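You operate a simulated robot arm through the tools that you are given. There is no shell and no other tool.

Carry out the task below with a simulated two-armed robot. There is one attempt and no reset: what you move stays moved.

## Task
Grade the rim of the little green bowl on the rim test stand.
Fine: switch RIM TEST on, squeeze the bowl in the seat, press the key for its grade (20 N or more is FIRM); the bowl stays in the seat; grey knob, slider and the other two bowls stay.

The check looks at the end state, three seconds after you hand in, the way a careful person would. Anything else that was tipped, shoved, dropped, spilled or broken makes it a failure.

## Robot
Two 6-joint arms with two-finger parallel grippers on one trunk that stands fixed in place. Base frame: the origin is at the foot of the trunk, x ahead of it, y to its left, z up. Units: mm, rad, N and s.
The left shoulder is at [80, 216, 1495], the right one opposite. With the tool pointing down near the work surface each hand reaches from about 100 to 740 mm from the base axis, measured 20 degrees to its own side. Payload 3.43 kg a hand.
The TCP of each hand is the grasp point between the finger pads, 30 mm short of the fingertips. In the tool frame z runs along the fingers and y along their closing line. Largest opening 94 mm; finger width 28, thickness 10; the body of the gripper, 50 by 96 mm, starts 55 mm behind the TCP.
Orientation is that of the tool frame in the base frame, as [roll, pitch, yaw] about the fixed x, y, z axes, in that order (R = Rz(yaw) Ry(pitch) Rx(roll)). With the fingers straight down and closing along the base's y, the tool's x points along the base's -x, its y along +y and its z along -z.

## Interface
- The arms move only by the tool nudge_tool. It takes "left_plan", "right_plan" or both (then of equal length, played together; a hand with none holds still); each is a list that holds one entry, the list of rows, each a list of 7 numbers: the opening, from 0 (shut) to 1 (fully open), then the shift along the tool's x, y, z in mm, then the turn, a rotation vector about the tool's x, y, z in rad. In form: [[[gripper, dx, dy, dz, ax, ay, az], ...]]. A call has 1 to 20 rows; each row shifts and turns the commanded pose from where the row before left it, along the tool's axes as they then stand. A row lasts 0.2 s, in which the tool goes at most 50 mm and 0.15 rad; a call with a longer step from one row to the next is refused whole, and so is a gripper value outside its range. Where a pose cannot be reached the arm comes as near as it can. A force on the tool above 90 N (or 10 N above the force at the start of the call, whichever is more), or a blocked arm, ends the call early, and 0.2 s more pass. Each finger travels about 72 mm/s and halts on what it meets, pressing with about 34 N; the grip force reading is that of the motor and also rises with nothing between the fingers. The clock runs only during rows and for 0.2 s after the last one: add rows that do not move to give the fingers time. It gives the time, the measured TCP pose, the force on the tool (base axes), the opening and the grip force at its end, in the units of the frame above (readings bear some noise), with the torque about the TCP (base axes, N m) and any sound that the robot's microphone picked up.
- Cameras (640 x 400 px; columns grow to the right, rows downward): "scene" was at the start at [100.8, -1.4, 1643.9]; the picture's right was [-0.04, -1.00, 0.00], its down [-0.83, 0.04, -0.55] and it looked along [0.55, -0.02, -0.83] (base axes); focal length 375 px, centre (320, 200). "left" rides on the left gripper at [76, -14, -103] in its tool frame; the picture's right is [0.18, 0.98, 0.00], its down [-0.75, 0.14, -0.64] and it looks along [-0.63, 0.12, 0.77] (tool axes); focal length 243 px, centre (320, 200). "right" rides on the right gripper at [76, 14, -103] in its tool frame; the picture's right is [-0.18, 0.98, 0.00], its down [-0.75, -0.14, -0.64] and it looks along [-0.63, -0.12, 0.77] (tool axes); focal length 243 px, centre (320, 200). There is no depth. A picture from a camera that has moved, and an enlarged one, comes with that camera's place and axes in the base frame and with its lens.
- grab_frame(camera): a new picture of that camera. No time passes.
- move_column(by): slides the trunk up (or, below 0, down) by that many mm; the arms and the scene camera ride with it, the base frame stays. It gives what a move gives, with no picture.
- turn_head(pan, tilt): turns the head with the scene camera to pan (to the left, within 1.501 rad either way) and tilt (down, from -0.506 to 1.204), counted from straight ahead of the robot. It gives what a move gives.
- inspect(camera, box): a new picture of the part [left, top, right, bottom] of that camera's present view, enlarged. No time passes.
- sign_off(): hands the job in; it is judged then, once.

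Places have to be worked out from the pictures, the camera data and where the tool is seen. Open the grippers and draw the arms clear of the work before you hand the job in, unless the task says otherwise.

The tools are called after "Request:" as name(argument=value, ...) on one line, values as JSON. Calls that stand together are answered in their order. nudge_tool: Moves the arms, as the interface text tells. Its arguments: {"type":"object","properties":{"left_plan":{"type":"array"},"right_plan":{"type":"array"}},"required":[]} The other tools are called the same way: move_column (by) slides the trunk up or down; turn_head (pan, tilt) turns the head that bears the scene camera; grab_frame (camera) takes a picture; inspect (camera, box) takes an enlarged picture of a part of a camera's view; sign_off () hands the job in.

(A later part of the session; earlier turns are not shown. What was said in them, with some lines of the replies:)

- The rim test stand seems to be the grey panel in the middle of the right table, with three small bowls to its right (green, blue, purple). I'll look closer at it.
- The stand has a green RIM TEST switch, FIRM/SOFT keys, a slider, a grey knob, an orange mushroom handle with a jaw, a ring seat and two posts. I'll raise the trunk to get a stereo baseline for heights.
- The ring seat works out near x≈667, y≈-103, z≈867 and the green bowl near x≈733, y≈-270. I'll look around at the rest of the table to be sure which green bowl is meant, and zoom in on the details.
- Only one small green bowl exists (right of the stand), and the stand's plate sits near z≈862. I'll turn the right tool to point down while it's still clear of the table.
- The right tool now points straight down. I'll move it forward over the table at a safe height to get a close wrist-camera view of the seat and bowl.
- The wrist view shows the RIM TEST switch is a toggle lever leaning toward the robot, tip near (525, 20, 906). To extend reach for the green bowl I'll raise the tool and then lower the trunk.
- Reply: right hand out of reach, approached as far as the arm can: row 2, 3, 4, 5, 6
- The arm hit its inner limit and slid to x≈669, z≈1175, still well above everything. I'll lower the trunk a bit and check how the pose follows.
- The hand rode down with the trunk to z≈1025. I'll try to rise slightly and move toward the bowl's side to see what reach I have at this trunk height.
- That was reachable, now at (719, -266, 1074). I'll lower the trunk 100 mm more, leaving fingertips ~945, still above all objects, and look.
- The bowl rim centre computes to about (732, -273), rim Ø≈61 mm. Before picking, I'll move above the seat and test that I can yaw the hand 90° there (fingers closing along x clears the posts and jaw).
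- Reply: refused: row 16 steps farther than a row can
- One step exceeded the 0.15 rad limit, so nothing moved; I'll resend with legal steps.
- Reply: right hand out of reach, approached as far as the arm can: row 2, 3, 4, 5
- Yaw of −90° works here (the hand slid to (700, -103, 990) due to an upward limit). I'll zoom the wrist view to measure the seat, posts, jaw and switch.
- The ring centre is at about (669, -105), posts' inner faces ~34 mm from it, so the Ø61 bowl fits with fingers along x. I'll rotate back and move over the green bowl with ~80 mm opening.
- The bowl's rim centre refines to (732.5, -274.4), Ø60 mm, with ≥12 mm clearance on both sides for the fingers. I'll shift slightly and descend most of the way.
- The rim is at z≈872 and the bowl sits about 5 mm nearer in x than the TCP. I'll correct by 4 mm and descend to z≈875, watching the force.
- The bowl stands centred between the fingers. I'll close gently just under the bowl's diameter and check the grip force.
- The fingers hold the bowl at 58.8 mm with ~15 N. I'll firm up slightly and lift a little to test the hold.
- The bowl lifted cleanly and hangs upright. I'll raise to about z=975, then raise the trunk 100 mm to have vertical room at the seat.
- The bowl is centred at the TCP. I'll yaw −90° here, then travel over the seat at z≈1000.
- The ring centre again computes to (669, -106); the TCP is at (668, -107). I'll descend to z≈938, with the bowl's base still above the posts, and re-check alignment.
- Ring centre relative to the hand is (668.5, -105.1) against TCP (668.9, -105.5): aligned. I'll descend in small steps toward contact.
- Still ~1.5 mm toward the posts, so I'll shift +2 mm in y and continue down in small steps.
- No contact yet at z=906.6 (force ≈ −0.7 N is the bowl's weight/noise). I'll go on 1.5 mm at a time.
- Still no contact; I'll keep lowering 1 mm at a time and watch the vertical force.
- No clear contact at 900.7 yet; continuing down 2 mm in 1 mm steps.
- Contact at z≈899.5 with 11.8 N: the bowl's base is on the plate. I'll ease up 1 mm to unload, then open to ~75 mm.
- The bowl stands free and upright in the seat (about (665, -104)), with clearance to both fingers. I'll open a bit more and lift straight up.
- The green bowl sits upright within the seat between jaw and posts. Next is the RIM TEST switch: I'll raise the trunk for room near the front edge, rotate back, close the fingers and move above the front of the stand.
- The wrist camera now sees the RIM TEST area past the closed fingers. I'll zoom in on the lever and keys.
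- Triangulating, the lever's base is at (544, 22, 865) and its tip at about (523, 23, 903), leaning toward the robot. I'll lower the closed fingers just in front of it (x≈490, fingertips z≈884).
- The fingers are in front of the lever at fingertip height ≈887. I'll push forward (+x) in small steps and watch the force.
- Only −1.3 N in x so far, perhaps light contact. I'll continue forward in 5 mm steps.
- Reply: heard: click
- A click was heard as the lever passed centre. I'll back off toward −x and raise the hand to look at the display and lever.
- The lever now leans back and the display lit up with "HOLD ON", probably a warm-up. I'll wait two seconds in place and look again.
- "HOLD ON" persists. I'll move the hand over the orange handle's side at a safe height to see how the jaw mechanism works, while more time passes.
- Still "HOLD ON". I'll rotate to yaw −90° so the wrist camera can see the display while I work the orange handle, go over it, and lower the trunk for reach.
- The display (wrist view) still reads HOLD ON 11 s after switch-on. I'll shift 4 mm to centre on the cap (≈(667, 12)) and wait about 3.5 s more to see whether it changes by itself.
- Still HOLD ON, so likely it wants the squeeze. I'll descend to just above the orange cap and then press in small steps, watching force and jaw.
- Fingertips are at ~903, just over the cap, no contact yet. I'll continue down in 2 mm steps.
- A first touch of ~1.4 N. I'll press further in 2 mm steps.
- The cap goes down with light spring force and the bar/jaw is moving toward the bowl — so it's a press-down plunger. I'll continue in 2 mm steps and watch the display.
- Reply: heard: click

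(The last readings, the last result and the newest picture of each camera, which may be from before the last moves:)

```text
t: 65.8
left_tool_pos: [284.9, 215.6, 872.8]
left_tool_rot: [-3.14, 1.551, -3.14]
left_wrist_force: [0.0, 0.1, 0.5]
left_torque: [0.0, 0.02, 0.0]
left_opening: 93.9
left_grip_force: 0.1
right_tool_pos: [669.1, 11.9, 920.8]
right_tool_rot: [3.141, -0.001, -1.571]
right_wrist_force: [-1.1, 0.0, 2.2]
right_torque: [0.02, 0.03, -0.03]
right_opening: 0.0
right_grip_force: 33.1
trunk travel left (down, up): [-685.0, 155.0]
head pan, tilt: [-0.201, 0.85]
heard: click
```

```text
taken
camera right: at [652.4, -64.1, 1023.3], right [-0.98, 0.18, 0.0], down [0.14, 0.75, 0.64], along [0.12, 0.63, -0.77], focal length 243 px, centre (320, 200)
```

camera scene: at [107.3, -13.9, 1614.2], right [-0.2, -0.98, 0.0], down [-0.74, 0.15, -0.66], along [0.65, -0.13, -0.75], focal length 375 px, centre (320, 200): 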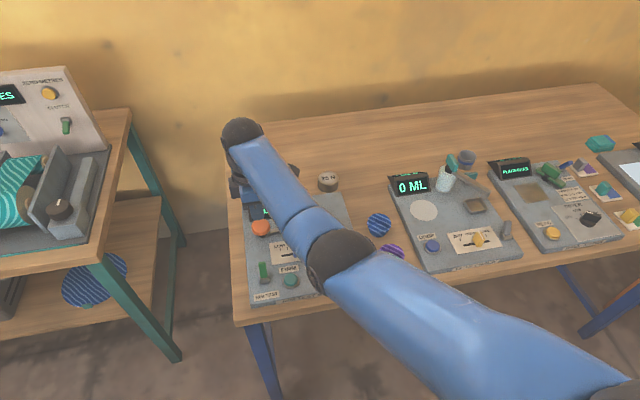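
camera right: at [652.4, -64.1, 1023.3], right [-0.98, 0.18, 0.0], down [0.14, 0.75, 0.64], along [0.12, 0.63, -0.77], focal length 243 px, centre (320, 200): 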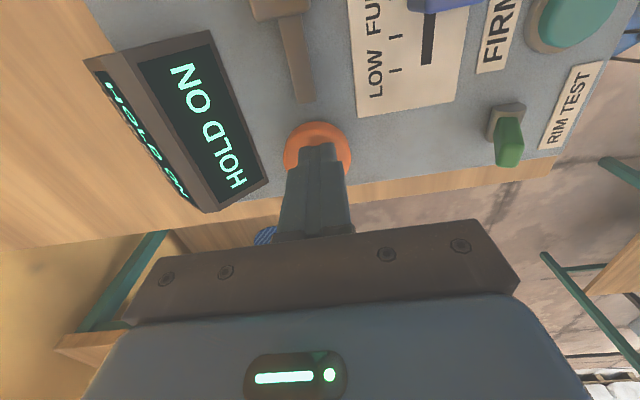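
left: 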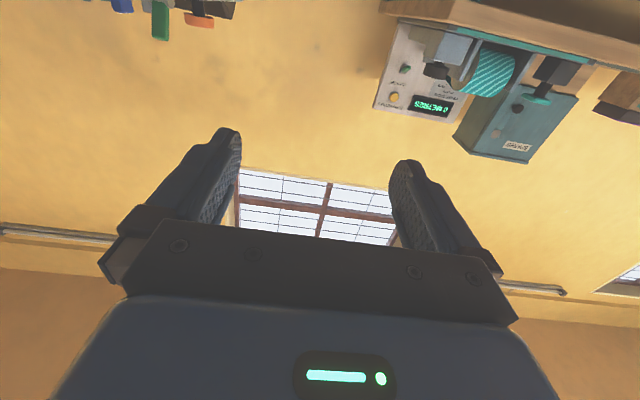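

A click sounded, and the display still says HOLD ON. I'll hold the plunger here for about a second and re-read.

Request:
nudge_tool(right_plan=[[[0, 0, 0, 0, 0, 0, 0], [0, 0, 0, 0, 0, 0, 0], [0, 0, 0, 0, 0, 0, 0], [0, 0, 0, 0, 0, 0, 0]]])

Request:
grab_frame(camera="right")

```text
t: 66.8
left_tool_pos: [284.2, 215.5, 873.9]
left_tool_rot: [-3.142, 1.55, -3.141]
left_wrist_force: [-0.3, 0.7, 0.8]
left_torque: [0.03, -0.02, 0.03]
left_opening: 94.1
left_grip_force: 0.1
right_tool_pos: [668.6, 11.7, 921.2]
right_tool_rot: [3.142, 0.001, -1.571]
right_wrist_force: [-1.3, 0.8, 2.8]
right_torque: [-0.01, 0.03, 0.01]
right_opening: 0.1
right_grip_force: 33.1
trunk travel left (down, up): [-685.0, 155.0]
head pan, tilt: [-0.201, 0.85]
```

```text
taken
camera right: at [652.4, -64.1, 1023.3], right [-0.98, 0.18, 0.0], down [0.14, 0.75, 0.64], along [0.12, 0.63, -0.77], focal length 243 px, centre (320, 200)
```

right: 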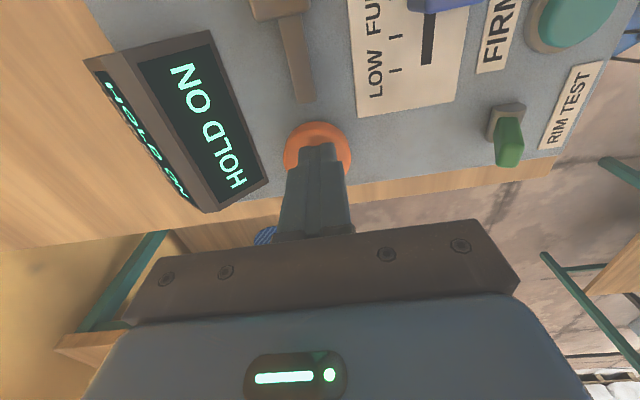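

Plunger force is only ~2.8 N, so the jaw likely hasn't loaded the bowl yet. I'll press 4 mm further and look.

Request:
nudge_tool(right_plan=[[[0, 0, 0, 2, 0, 0, 0], [0, 0, 0, 2, 0, 0, 0], [0, 0, 0, 0, 0, 0, 0]]])

Request:
grab_frame(camera="right")

```text
t: 67.6
left_tool_pos: [287.2, 214.5, 873.4]
left_tool_rot: [3.133, 1.55, 3.132]
left_wrist_force: [-0.9, -0.1, 0.6]
left_torque: [-0.01, 0.0, 0.02]
left_opening: 93.9
left_grip_force: 0.1
right_tool_pos: [668.0, 11.7, 916.5]
right_tool_rot: [-3.141, -0.001, -1.57]
right_wrist_force: [1.1, -1.9, 4.1]
right_torque: [-0.03, -0.06, 0.02]
right_opening: 0.0
right_grip_force: 32.6
trunk travel left (down, up): [-685.0, 155.0]
head pan, tilt: [-0.201, 0.85]
```

```text
taken
camera right: at [652.3, -64.1, 1019.8], right [-0.98, 0.18, 0.0], down [0.14, 0.75, 0.64], along [0.12, 0.63, -0.77], focal length 243 px, centre (320, 200)
```

right: 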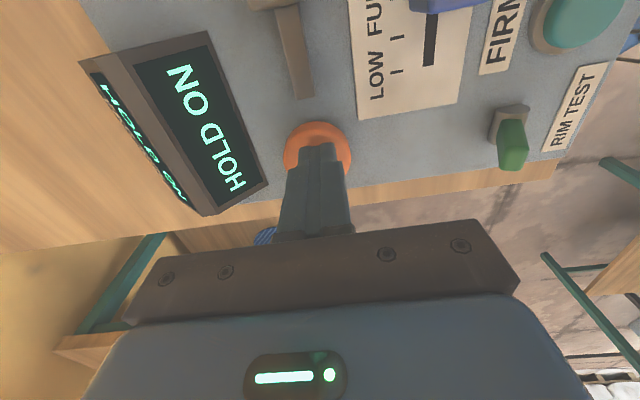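

Force is 4.1 N and the jaw moves on with the plunger; display unchanged. Pressing 4 mm more.

Request:
nudge_tool(right_plan=[[[0, 0, 0, 2, 0, 0, 0], [0, 0, 0, 2, 0, 0, 0], [0, 0, 0, 0, 0, 0, 0]]])

Request:
grab_frame(camera="right")

```text
t: 68.4
left_tool_pos: [282.9, 215.6, 874.3]
left_tool_rot: [3.103, 1.55, 3.102]
left_wrist_force: [-0.5, 1.3, -0.3]
left_torque: [0.01, 0.04, 0.03]
left_opening: 94.4
left_grip_force: 0.1
right_tool_pos: [667.8, 11.2, 915.7]
right_tool_rot: [-3.136, 0.003, -1.57]
right_wrist_force: [0.1, -4.8, 20.8]
right_torque: [-0.2, 0.04, 0.01]
right_opening: 0.1
right_grip_force: 33.5
trunk travel left (down, up): [-685.0, 155.0]
head pan, tilt: [-0.201, 0.85]
```

```text
taken
camera right: at [651.6, -64.3, 1018.5], right [-0.98, 0.18, -0.01], down [0.14, 0.75, 0.64], along [0.12, 0.63, -0.77], focal length 243 px, centre (320, 200)
```

right: 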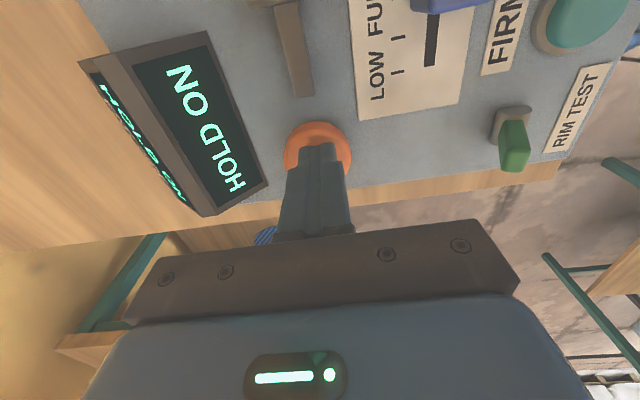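

The plunger is at its stop (20.8 N). I'll hold it here for about 2 s as the display says and re-read.

Request:
nudge_tool(right_plan=[[[0, 0, 0, 0, 0, 0, 0], [0, 0, 0, 0, 0, 0, 0], [0, 0, 0, 0, 0, 0, 0], [0, 0, 0, 0, 0, 0, 0], [0, 0, 0, 0, 0, 0, 0], [0, 0, 0, 0, 0, 0, 0], [0, 0, 0, 0, 0, 0, 0], [0, 0, 0, 0, 0, 0, 0], [0, 0, 0, 0, 0, 0, 0]]])

Request:
grab_frame(camera="right")

```text
t: 70.4
left_tool_pos: [283.3, 214.6, 874.1]
left_tool_rot: [3.093, 1.552, 3.092]
left_wrist_force: [-0.9, 0.2, 0.8]
left_torque: [0.03, -0.02, 0.03]
left_opening: 94.1
left_grip_force: 0.0
right_tool_pos: [667.8, 11.5, 915.6]
right_tool_rot: [-3.138, 0.001, -1.571]
right_wrist_force: [4.6, -5.5, 26.8]
right_torque: [-0.3, -0.11, -0.05]
right_opening: 0.3
right_grip_force: 32.6
trunk travel left (down, up): [-685.0, 155.0]
head pan, tilt: [-0.201, 0.85]
```

```text
taken
camera right: at [651.7, -64.3, 1018.1], right [-0.98, 0.18, 0.0], down [0.14, 0.75, 0.64], along [0.12, 0.63, -0.77], focal length 243 px, centre (320, 200)
```

right: 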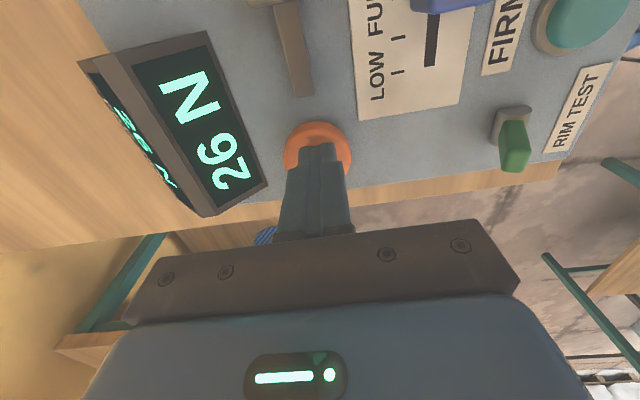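

The display changed to what looks like "26 N". I'll zoom to confirm.

Request:
inspect(camera="right", box=[90, 30, 290, 220])

Request:
inspect(camera="scene", box=[220, 180, 380, 290])

```text
2.11 times, centred on (190, 125) of right
camera zoom: at [651.7, -64.3, 1018.1], right [-0.98, 0.18, 0.0], down [0.14, 0.75, 0.64], along [0.12, 0.63, -0.77], focal length 511 px, centre (594, 358)
```

zoom: 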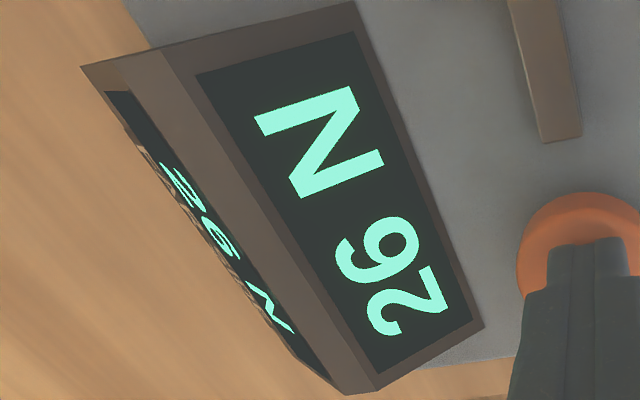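

```text
3.64 times, centred on (300, 235) of scene
camera zoom: at [103.6, -15.2, 1614.4], right [-0.2, -0.98, 0.0], down [-0.73, 0.15, -0.66], along [0.65, -0.13, -0.75], focal length 1362 px, centre (393, 73)
```

zoom: 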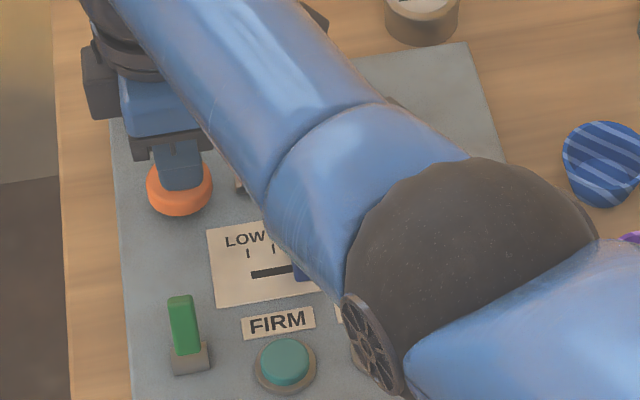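

It reads 26 N. I'll hold one more second to check the reading is steady.

Request:
nudge_tool(right_plan=[[[0, 0, 0, -1, 0, 0, 0], [0, 0, 0, 0, 0, 0, 0], [0, 0, 0, 0, 0, 0, 0], [0, 0, 0, 0, 0, 0, 0], [0, 0, 0, 0, 0, 0, 0]]])

Request:
inspect(camera="right", box=[90, 30, 290, 220])

```text
t: 71.6
left_tool_pos: [284.0, 215.9, 873.7]
left_tool_rot: [3.108, 1.552, 3.109]
left_wrist_force: [0.6, -0.1, -0.6]
left_torque: [-0.01, -0.02, 0.01]
left_opening: 94.1
left_grip_force: 0.0
right_tool_pos: [667.9, 12.0, 915.7]
right_tool_rot: [-3.139, 0.001, -1.57]
right_wrist_force: [6.6, -3.8, 21.7]
right_torque: [-0.23, -0.15, 0.05]
right_opening: 0.1
right_grip_force: 32.8
trunk travel left (down, up): [-685.0, 155.0]
head pan, tilt: [-0.201, 0.85]
```

```text
2.11 times, centred on (190, 125) of right
camera zoom: at [651.9, -64.2, 1018.2], right [-0.98, 0.18, 0.0], down [0.14, 0.75, 0.64], along [0.12, 0.63, -0.77], focal length 511 px, centre (594, 358)
```

zoom: 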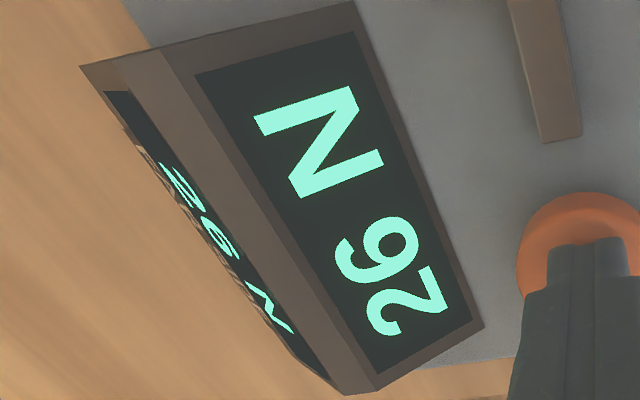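

Steady at 26 N (≥ 20 N → FIRM). I'll release the plunger slowly and lift, then check the display and the bowl.

Request:
nudge_tool(right_plan=[[[0, 0, 0, -3, 0, 0, 0], [0, 0, 0, -3, 0, 0, 0], [0, 0, 0, -4, 0, 0, 0], [0, 0, 0, -5, 0, 0, 0], [0, 0, 0, -8, 0, 0, 0], [0, 0, 0, -20, 0, 0, 0], [0, 0, 0, -20, 0, 0, 0], [0, 0, 0, 0, 0, 0, 0]]])

Request:
grab_frame(camera="right")

Request:
inspect(camera="scene", box=[220, 180, 380, 290])

```text
t: 73.4
left_tool_pos: [284.1, 215.7, 873.2]
left_tool_rot: [-3.138, 1.55, -3.138]
left_wrist_force: [-0.2, 0.5, 1.0]
left_torque: [0.01, 0.01, 0.01]
left_opening: 94.0
left_grip_force: 0.0
right_tool_pos: [667.3, 11.7, 976.9]
right_tool_rot: [3.141, 0.0, -1.571]
right_wrist_force: [-0.3, 0.5, -0.3]
right_torque: [0.01, -0.01, -0.03]
right_opening: 0.0
right_grip_force: 33.0
trunk travel left (down, up): [-685.0, 155.0]
head pan, tilt: [-0.201, 0.85]
```

```text
taken
camera right: at [651.8, -63.8, 1079.4], right [-0.98, 0.18, 0.0], down [0.14, 0.75, 0.64], along [0.12, 0.63, -0.77], focal length 243 px, centre (320, 200)
```

right: 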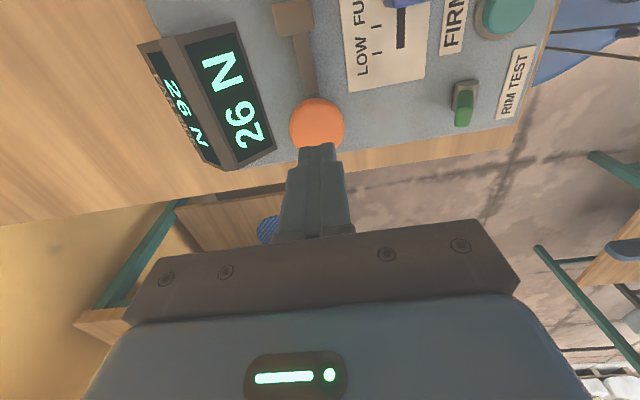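

```text
3.64 times, centred on (300, 235) of scene
camera zoom: at [107.7, -13.7, 1614.1], right [-0.2, -0.98, 0.0], down [-0.74, 0.15, -0.66], along [0.65, -0.13, -0.75], focal length 1362 px, centre (393, 73)
```

zoom: 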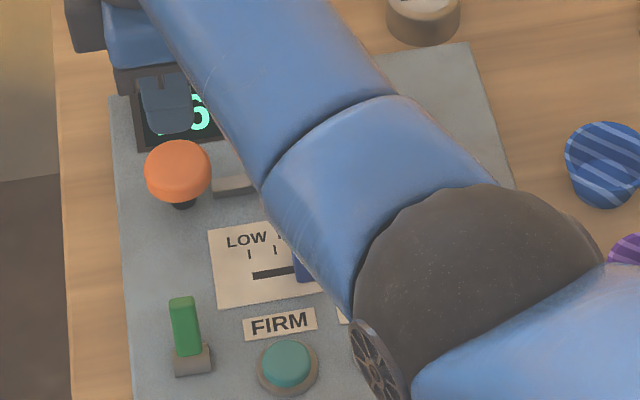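

The reading 26 N stays after release and the plunger rose back. I'll raise the trunk and move above the FIRM key, estimated at (525, -33).

Request:
move_column(by=150)

Request:
nudge_tool(right_plan=[[[0, 9, 28, 29, 0, 0, 0], [0, 9, 28, 29, 0, 0, 0], [0, 9, 28, 29, 0, 0, 0], [0, 9, 29, 29, 0, 0, 0], [0, 9, 29, 29, 0, 0, 0], [0, 0, 0, 0, 0, 0, 0]]])

Request:
grab_frame(camera="right")

Request:
grab_frame(camera="scene")

```text
t: 75.2
left_tool_pos: [285.2, 215.8, 1023.3]
left_tool_rot: [-3.14, 1.55, -3.14]
left_wrist_force: [0.4, 0.3, -0.4]
left_torque: [-0.03, 0.01, -0.01]
left_opening: 94.0
left_grip_force: 0.0
right_tool_pos: [666.6, 12.3, 1126.8]
right_tool_rot: [3.141, 0.0, -1.571]
right_wrist_force: [0.1, 0.2, 0.9]
right_torque: [-0.01, -0.01, -0.03]
right_opening: 0.0
right_grip_force: 32.8
trunk travel left (down, up): [-835.0, 5.0]
head pan, tilt: [-0.201, 0.85]
```

```text
t: 76.6
left_tool_pos: [286.5, 215.5, 1023.6]
left_tool_rot: [-3.138, 1.55, -3.139]
left_wrist_force: [0.6, -0.6, 0.3]
left_torque: [-0.03, 0.0, 0.03]
left_opening: 93.9
left_grip_force: 0.0
right_tool_pos: [525.2, -33.3, 979.9]
right_tool_rot: [-3.141, 0.001, -1.572]
right_wrist_force: [0.5, -1.2, 0.7]
right_torque: [0.01, 0.02, -0.04]
right_opening: 0.0
right_grip_force: 33.6
trunk travel left (down, up): [-835.0, 5.0]
head pan, tilt: [-0.201, 0.85]
```

```text
taken
camera right: at [510.6, -109.1, 1082.3], right [-0.98, 0.18, 0.0], down [0.14, 0.75, 0.64], along [0.12, 0.63, -0.77], focal length 243 px, centre (320, 200)
```

right: 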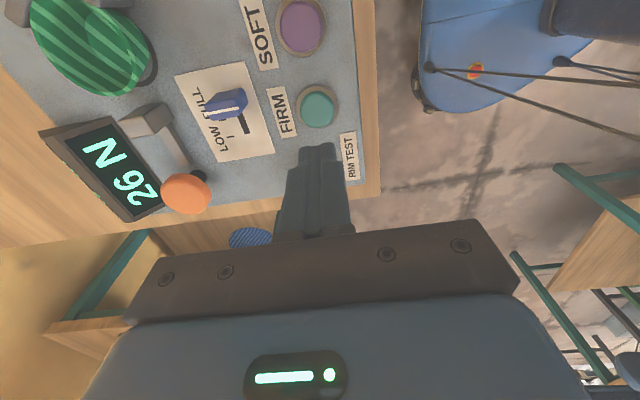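

```text
taken
camera scene: at [107.4, -13.7, 1764.1], right [-0.2, -0.98, 0.0], down [-0.74, 0.15, -0.66], along [0.65, -0.13, -0.75], focal length 375 px, centre (320, 200)
```

scene: 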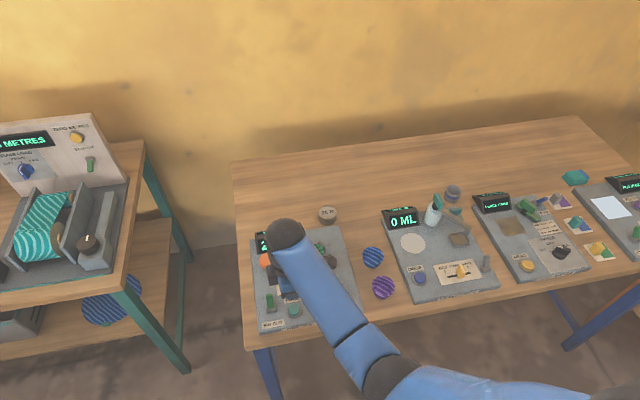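

FIRM key centre is estimated at about (525, -36). I'll shift 3 mm and descend to just above it.

Request:
nudge_tool(right_plan=[[[0, 3, 0, 20, 0, 0, 0], [0, 0, 0, 20, 0, 0, 0], [0, 0, 0, 15, 0, 0, 0], [0, 0, 0, 5, 0, 0, 0], [0, 0, 0, 0, 0, 0, 0]]])

Request:
grab_frame(camera="right")

Request:
inspect(camera="right", box=[240, 60, 400, 180])

Request:
inspect(camera="scene", box=[220, 220, 360, 340])

```text
t: 77.8
left_tool_pos: [285.3, 215.2, 1024.9]
left_tool_rot: [3.133, 1.548, 3.135]
left_wrist_force: [-0.7, -0.4, 0.0]
left_torque: [0.02, 0.0, -0.01]
left_opening: 93.9
left_grip_force: 0.0
right_tool_pos: [525.2, -35.4, 922.2]
right_tool_rot: [-3.141, -0.001, -1.572]
right_wrist_force: [-1.4, -0.6, 0.1]
right_torque: [0.0, -0.01, -0.02]
right_opening: 0.0
right_grip_force: 32.8
trunk travel left (down, up): [-835.0, 5.0]
head pan, tilt: [-0.201, 0.85]
```

```text
taken
camera right: at [509.5, -111.5, 1023.7], right [-0.98, 0.18, 0.0], down [0.14, 0.75, 0.64], along [0.12, 0.63, -0.77], focal length 243 px, centre (320, 200)
```

right: 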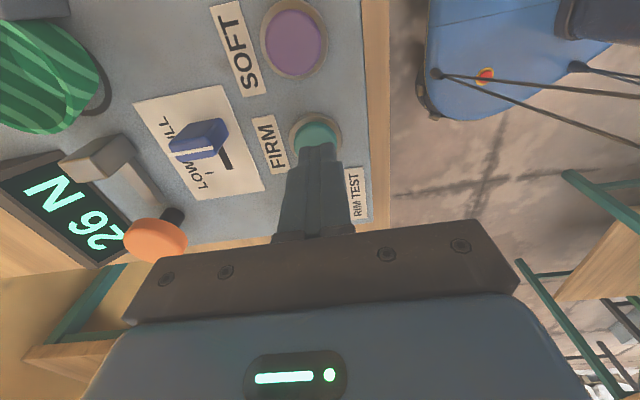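

```text
3.33 times, centred on (320, 120) of right
camera zoom: at [509.5, -111.5, 1023.7], right [-0.98, 0.18, 0.0], down [0.14, 0.75, 0.64], along [0.12, 0.63, -0.77], focal length 809 px, centre (320, 467)
```

zoom: 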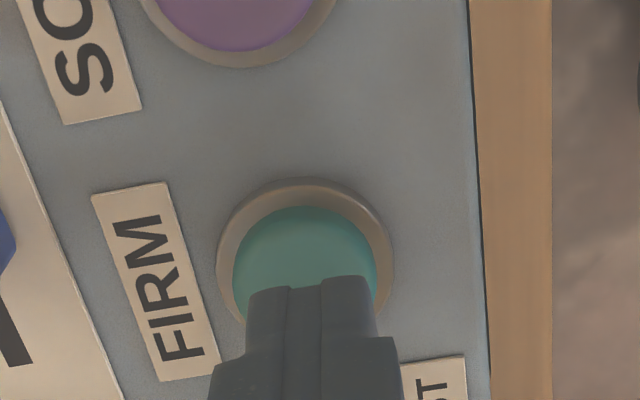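

```text
3.33 times, centred on (290, 280) of scene
camera zoom: at [107.0, -14.1, 1764.1], right [-0.2, -0.98, 0.0], down [-0.74, 0.15, -0.66], along [0.65, -0.13, -0.75], focal length 1249 px, centre (420, -67)
```

zoom: 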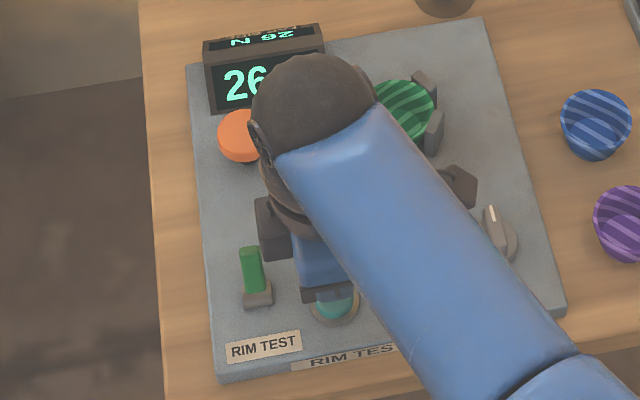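

The fingers are over the FIRM key within ~3 mm. I'll nudge slightly and press down in small steps, listening for a click.

Request:
nudge_tool(right_plan=[[[0, 1.5, -1, 3, 0, 0, 0], [0, 0, 0, 3, 0, 0, 0], [0, 0, 0, 2, 0, 0, 0], [0, 0, 0, 2, 0, 0, 0]]])

```text
t: 78.8
left_tool_pos: [285.1, 215.8, 1023.3]
left_tool_rot: [-3.139, 1.55, -3.139]
left_wrist_force: [0.9, -0.7, 0.1]
left_torque: [0.01, -0.02, 0.0]
left_opening: 94.1
left_grip_force: 0.0
right_tool_pos: [525.8, -36.6, 911.8]
right_tool_rot: [-3.141, -0.001, -1.571]
right_wrist_force: [-0.9, -0.4, 0.2]
right_torque: [0.0, 0.01, -0.02]
right_opening: 0.0
right_grip_force: 33.0
trunk travel left (down, up): [-835.0, 5.0]
head pan, tilt: [-0.201, 0.85]
```

No contact yet at fingertip z≈882. I'll go on in 1.5 mm steps.

Request:
nudge_tool(right_plan=[[[0, 0, 0, 1.5, 0, 0, 0], [0, 0, 0, 1.5, 0, 0, 0], [0, 0, 0, 0, 0, 0, 0]]])

```text
t: 79.6
left_tool_pos: [286.1, 216.0, 1024.1]
left_tool_rot: [-3.141, 1.55, -3.14]
left_wrist_force: [0.4, -0.1, -0.1]
left_torque: [-0.01, 0.02, 0.0]
left_opening: 93.4
left_grip_force: 0.2
right_tool_pos: [526.1, -37.7, 909.6]
right_tool_rot: [-3.14, 0.001, -1.57]
right_wrist_force: [-0.6, 0.1, -0.2]
right_torque: [0.01, -0.02, 0.04]
right_opening: 0.0
right_grip_force: 33.4
trunk travel left (down, up): [-835.0, 5.0]
head pan, tilt: [-0.201, 0.85]
```

Still free at fingertip z≈879.5; continuing down in 1 mm steps.

Request:
nudge_tool(right_plan=[[[0, 0, 0, 1, 0, 0, 0], [0, 0, 0, 1, 0, 0, 0], [0, 0, 0, 1, 0, 0, 0], [0, 0, 0, 0, 0, 0, 0]]])

```text
t: 80.6
left_tool_pos: [284.3, 215.4, 1024.3]
left_tool_rot: [-3.142, 1.55, 3.142]
left_wrist_force: [-0.5, 0.1, 0.4]
left_torque: [0.0, 0.02, -0.01]
left_opening: 93.8
left_grip_force: 0.0
right_tool_pos: [526.3, -37.2, 906.6]
right_tool_rot: [3.141, 0.001, -1.571]
right_wrist_force: [0.0, 0.2, 0.3]
right_torque: [-0.01, -0.02, -0.01]
right_opening: 0.0
right_grip_force: 32.6
trunk travel left (down, up): [-835.0, 5.0]
head pan, tilt: [-0.201, 0.85]
```

No force yet at 876.6; I'll continue 1 mm at a time.

Request:
nudge_tool(right_plan=[[[0, 0, 0, 1, 0, 0, 0], [0, 0, 0, 1, 0, 0, 0], [0, 0, 0, 0, 0, 0, 0]]])

Request:
inspect(camera="right", box=[240, 60, 400, 180])

```text
t: 81.4
left_tool_pos: [284.7, 216.1, 1024.0]
left_tool_rot: [-3.137, 1.55, -3.136]
left_wrist_force: [0.2, -0.2, -0.3]
left_torque: [0.01, 0.0, -0.01]
left_opening: 94.1
left_grip_force: 0.1
right_tool_pos: [526.1, -36.7, 903.7]
right_tool_rot: [3.141, 0.0, -1.57]
right_wrist_force: [-0.1, 0.3, 0.8]
right_torque: [0.0, 0.02, 0.0]
right_opening: 0.0
right_grip_force: 32.9
trunk travel left (down, up): [-835.0, 5.0]
head pan, tilt: [-0.201, 0.85]
```

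```text
3.33 times, centred on (320, 120) of right
camera zoom: at [510.5, -113.5, 1006.6], right [-0.98, 0.18, 0.0], down [0.14, 0.75, 0.64], along [0.12, 0.63, -0.77], focal length 809 px, centre (320, 467)
```

zoom: 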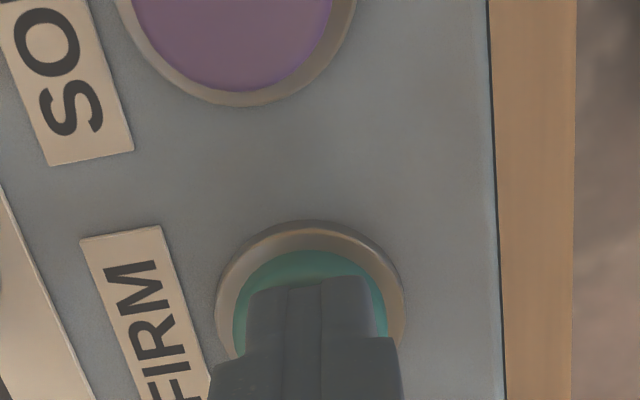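

Force is just starting (0.8 N), fingertips ≈ 874 on the key cap. I'll press on in 1 mm steps.

Request:
nudge_tool(right_plan=[[[0, 0, 0, 1, 0, 0, 0], [0, 0, 0, 1, 0, 0, 0], [0, 0, 0, 0, 0, 0, 0]]])

```text
t: 82.2
left_tool_pos: [285.2, 215.5, 1022.8]
left_tool_rot: [-3.137, 1.549, -3.139]
left_wrist_force: [-0.5, 0.6, 0.7]
left_torque: [-0.03, -0.01, -0.02]
left_opening: 93.9
left_grip_force: 0.1
right_tool_pos: [525.8, -37.8, 902.4]
right_tool_rot: [3.141, -0.001, -1.57]
right_wrist_force: [0.3, 0.7, 2.2]
right_torque: [0.02, 0.0, 0.01]
right_opening: 0.0
right_grip_force: 32.7
trunk travel left (down, up): [-835.0, 5.0]
head pan, tilt: [-0.201, 0.85]
heard: click
```

A click was heard with 2.2 N on the key. I'll lift straight up and check the display.

Request:
nudge_tool(right_plan=[[[0, 0, 0, 0, 0, 0, 0], [0, 0, 0, -5, 0, 0, 0], [0, 0, 0, -20, 0, 0, 0], [0, 0, 0, -40, 0, 0, 0], [0, 0, 0, -30, 0, 0, 0], [0, 0, 0, 0, 0, 0, 0]]])

Request:
grab_frame(camera="right")

Request:
inspect(camera="scene", box=[220, 220, 360, 340])

```text
t: 83.6
left_tool_pos: [284.6, 215.2, 1022.9]
left_tool_rot: [3.141, 1.55, 3.14]
left_wrist_force: [0.9, 0.3, 0.2]
left_torque: [0.01, -0.01, 0.01]
left_opening: 94.3
left_grip_force: 0.1
right_tool_pos: [527.2, -36.4, 995.4]
right_tool_rot: [3.141, 0.0, -1.57]
right_wrist_force: [-0.3, 0.7, 0.5]
right_torque: [0.01, 0.02, -0.02]
right_opening: 0.0
right_grip_force: 33.4
trunk travel left (down, up): [-835.0, 5.0]
head pan, tilt: [-0.201, 0.85]
```

```text
taken
camera right: at [512.0, -112.3, 1098.5], right [-0.98, 0.18, 0.0], down [0.14, 0.75, 0.64], along [0.12, 0.63, -0.77], focal length 243 px, centre (320, 200)
```

right: 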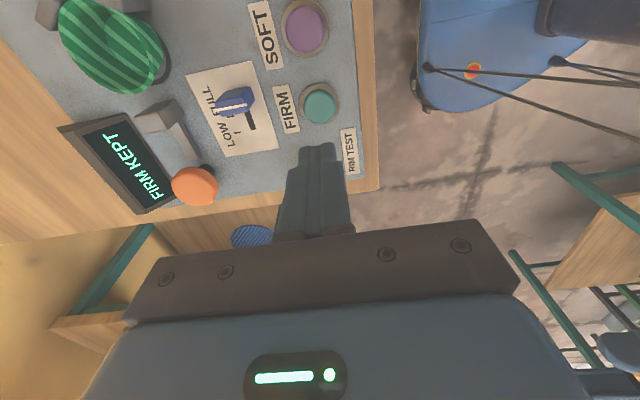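

```text
3.33 times, centred on (290, 280) of scene
camera zoom: at [107.6, -13.8, 1764.1], right [-0.2, -0.98, 0.0], down [-0.74, 0.15, -0.66], along [0.65, -0.13, -0.75], focal length 1249 px, centre (420, -67)
```

zoom: 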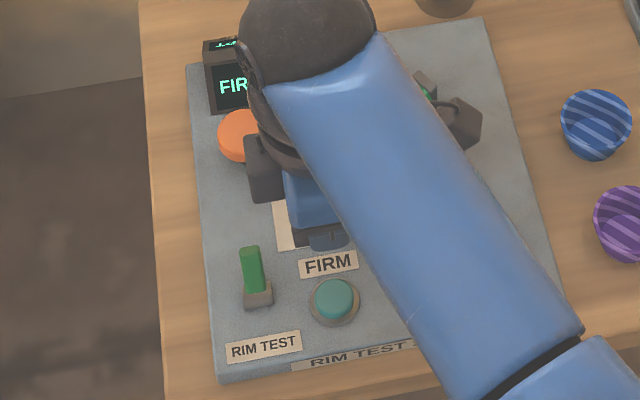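

The display reads "FIRM KEPT". I'll withdraw the right arm back off the table at this height and open the gripper.

Request:
nudge_tool(right_plan=[[[0, 20, 40, 0, 0, 0, 0], [0, 20, 40, 0, 0, 0, 0], [0, 25, 40, 0, 0, 0, 0], [0, 30, 38, 0, 0, 0, 0], [0.3, 30, 35, 0, 0, 0, 0], [0.7, 30, 30, 0, 0, 0, 0], [1, 25, 15, 0, 0, 0, 0], [1, 0, 0, 0, 0, 0, 0], [1, 0, 0, 0, 0, 0, 0], [1, 0, 0, 0, 0, 0, 0]]])

Request:
turn_head(pan=-0.1, tilt=0.95)

Request:
grab_frame(camera="scene")

Request:
inspect(camera="scene", box=[270, 160, 440, 290])

```text
t: 85.8
left_tool_pos: [285.2, 215.4, 1022.6]
left_tool_rot: [3.139, 1.55, 3.14]
left_wrist_force: [-0.3, 0.6, -0.3]
left_torque: [-0.02, 0.0, -0.01]
left_opening: 93.9
left_grip_force: 0.0
right_tool_pos: [288.4, -217.8, 996.9]
right_tool_rot: [3.141, 0.0, -1.57]
right_wrist_force: [-0.1, -0.1, 0.1]
right_torque: [-0.03, 0.02, -0.04]
right_opening: 94.1
right_grip_force: 0.0
trunk travel left (down, up): [-835.0, 5.0]
head pan, tilt: [-0.201, 0.85]
```

```text
t: 86.5
left_tool_pos: [284.8, 215.5, 1024.1]
left_tool_rot: [3.139, 1.551, 3.138]
left_wrist_force: [1.0, -0.2, 0.0]
left_torque: [0.02, -0.02, -0.01]
left_opening: 94.1
left_grip_force: 0.1
right_tool_pos: [290.2, -216.9, 997.9]
right_tool_rot: [3.141, 0.0, -1.571]
right_wrist_force: [0.2, 0.4, -0.9]
right_torque: [0.03, -0.02, -0.03]
right_opening: 93.9
right_grip_force: 0.1
trunk travel left (down, up): [-835.0, 5.0]
head pan, tilt: [-0.099, 0.949]
```

```text
taken
camera scene: at [102.9, -5.6, 1756.6], right [-0.1, -0.99, 0.0], down [-0.81, 0.08, -0.58], along [0.58, -0.06, -0.81], focal length 375 px, centre (320, 200)
```

scene: 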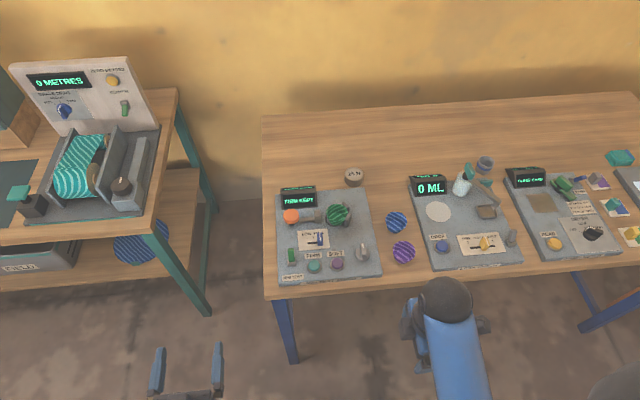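

```text
3.08 times, centred on (355, 225) of scene
camera zoom: at [102.9, -5.6, 1756.6], right [-0.1, -0.99, 0.0], down [-0.81, 0.08, -0.58], along [0.58, -0.06, -0.81], focal length 1153 px, centre (212, 123)
```

zoom: 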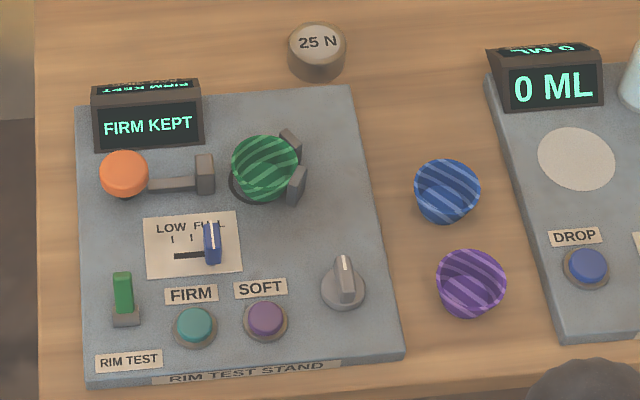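

The display shows FIRM KEPT, and slider, knob, other bowls and the 25 N block look unmoved. I'll zoom on the bowl to confirm it's properly in the seat.

Request:
inspect(camera="scene", box=[315, 185, 375, 235])

Request:
inspect(camera="scene", box=[280, 225, 380, 290])

```text
8.00 times, centred on (345, 210) of scene
camera zoom: at [102.9, -5.6, 1756.6], right [-0.1, -0.99, 0.0], down [-0.81, 0.08, -0.58], along [0.58, -0.06, -0.81], focal length 2997 px, centre (120, 120)
```

zoom: 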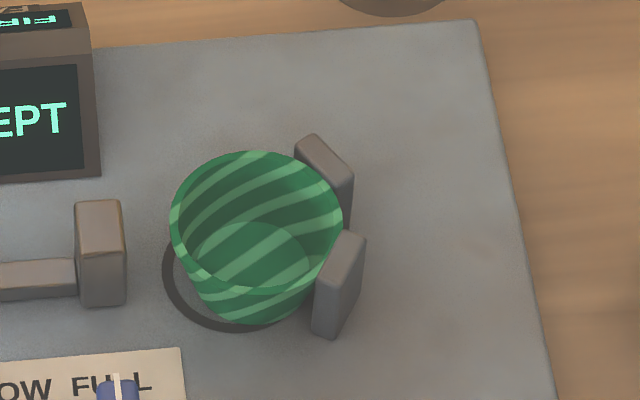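

```text
6.15 times, centred on (330, 258) of scene
camera zoom: at [102.9, -5.6, 1756.6], right [-0.1, -0.99, 0.0], down [-0.81, 0.08, -0.58], along [0.58, -0.06, -0.81], focal length 2305 px, centre (258, -154)
```

zoom: 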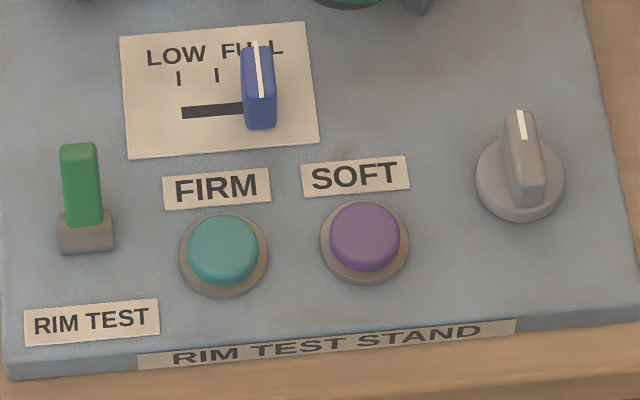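

The bowl rests upright in the ring against the posts. RIM TEST is on, the slider and knob are unchanged, FIRM is recorded, and both hands are open and clear of the table, so I'm handing in.

Request:
sign_off()

```text
The job is handed in.
```

The green bowl is graded FIRM. The stand read 26 N during the squeeze, above the 20 N limit, and the display shows "FIRM KEPT" after I pressed the FIRM key.

- **Bowl:** it stands upright in the ring seat. The squeeze left it about 5 mm off the ring's centre, against the two posts.
- **Stand:** RIM TEST is switched on. The grey knob and the slider look unchanged in the last pictures.
- **Everything else:** the blue and purple bowls and the 25 N block look unmoved. Both grippers are open, and the arms are clear of the table.

The job is handed in.
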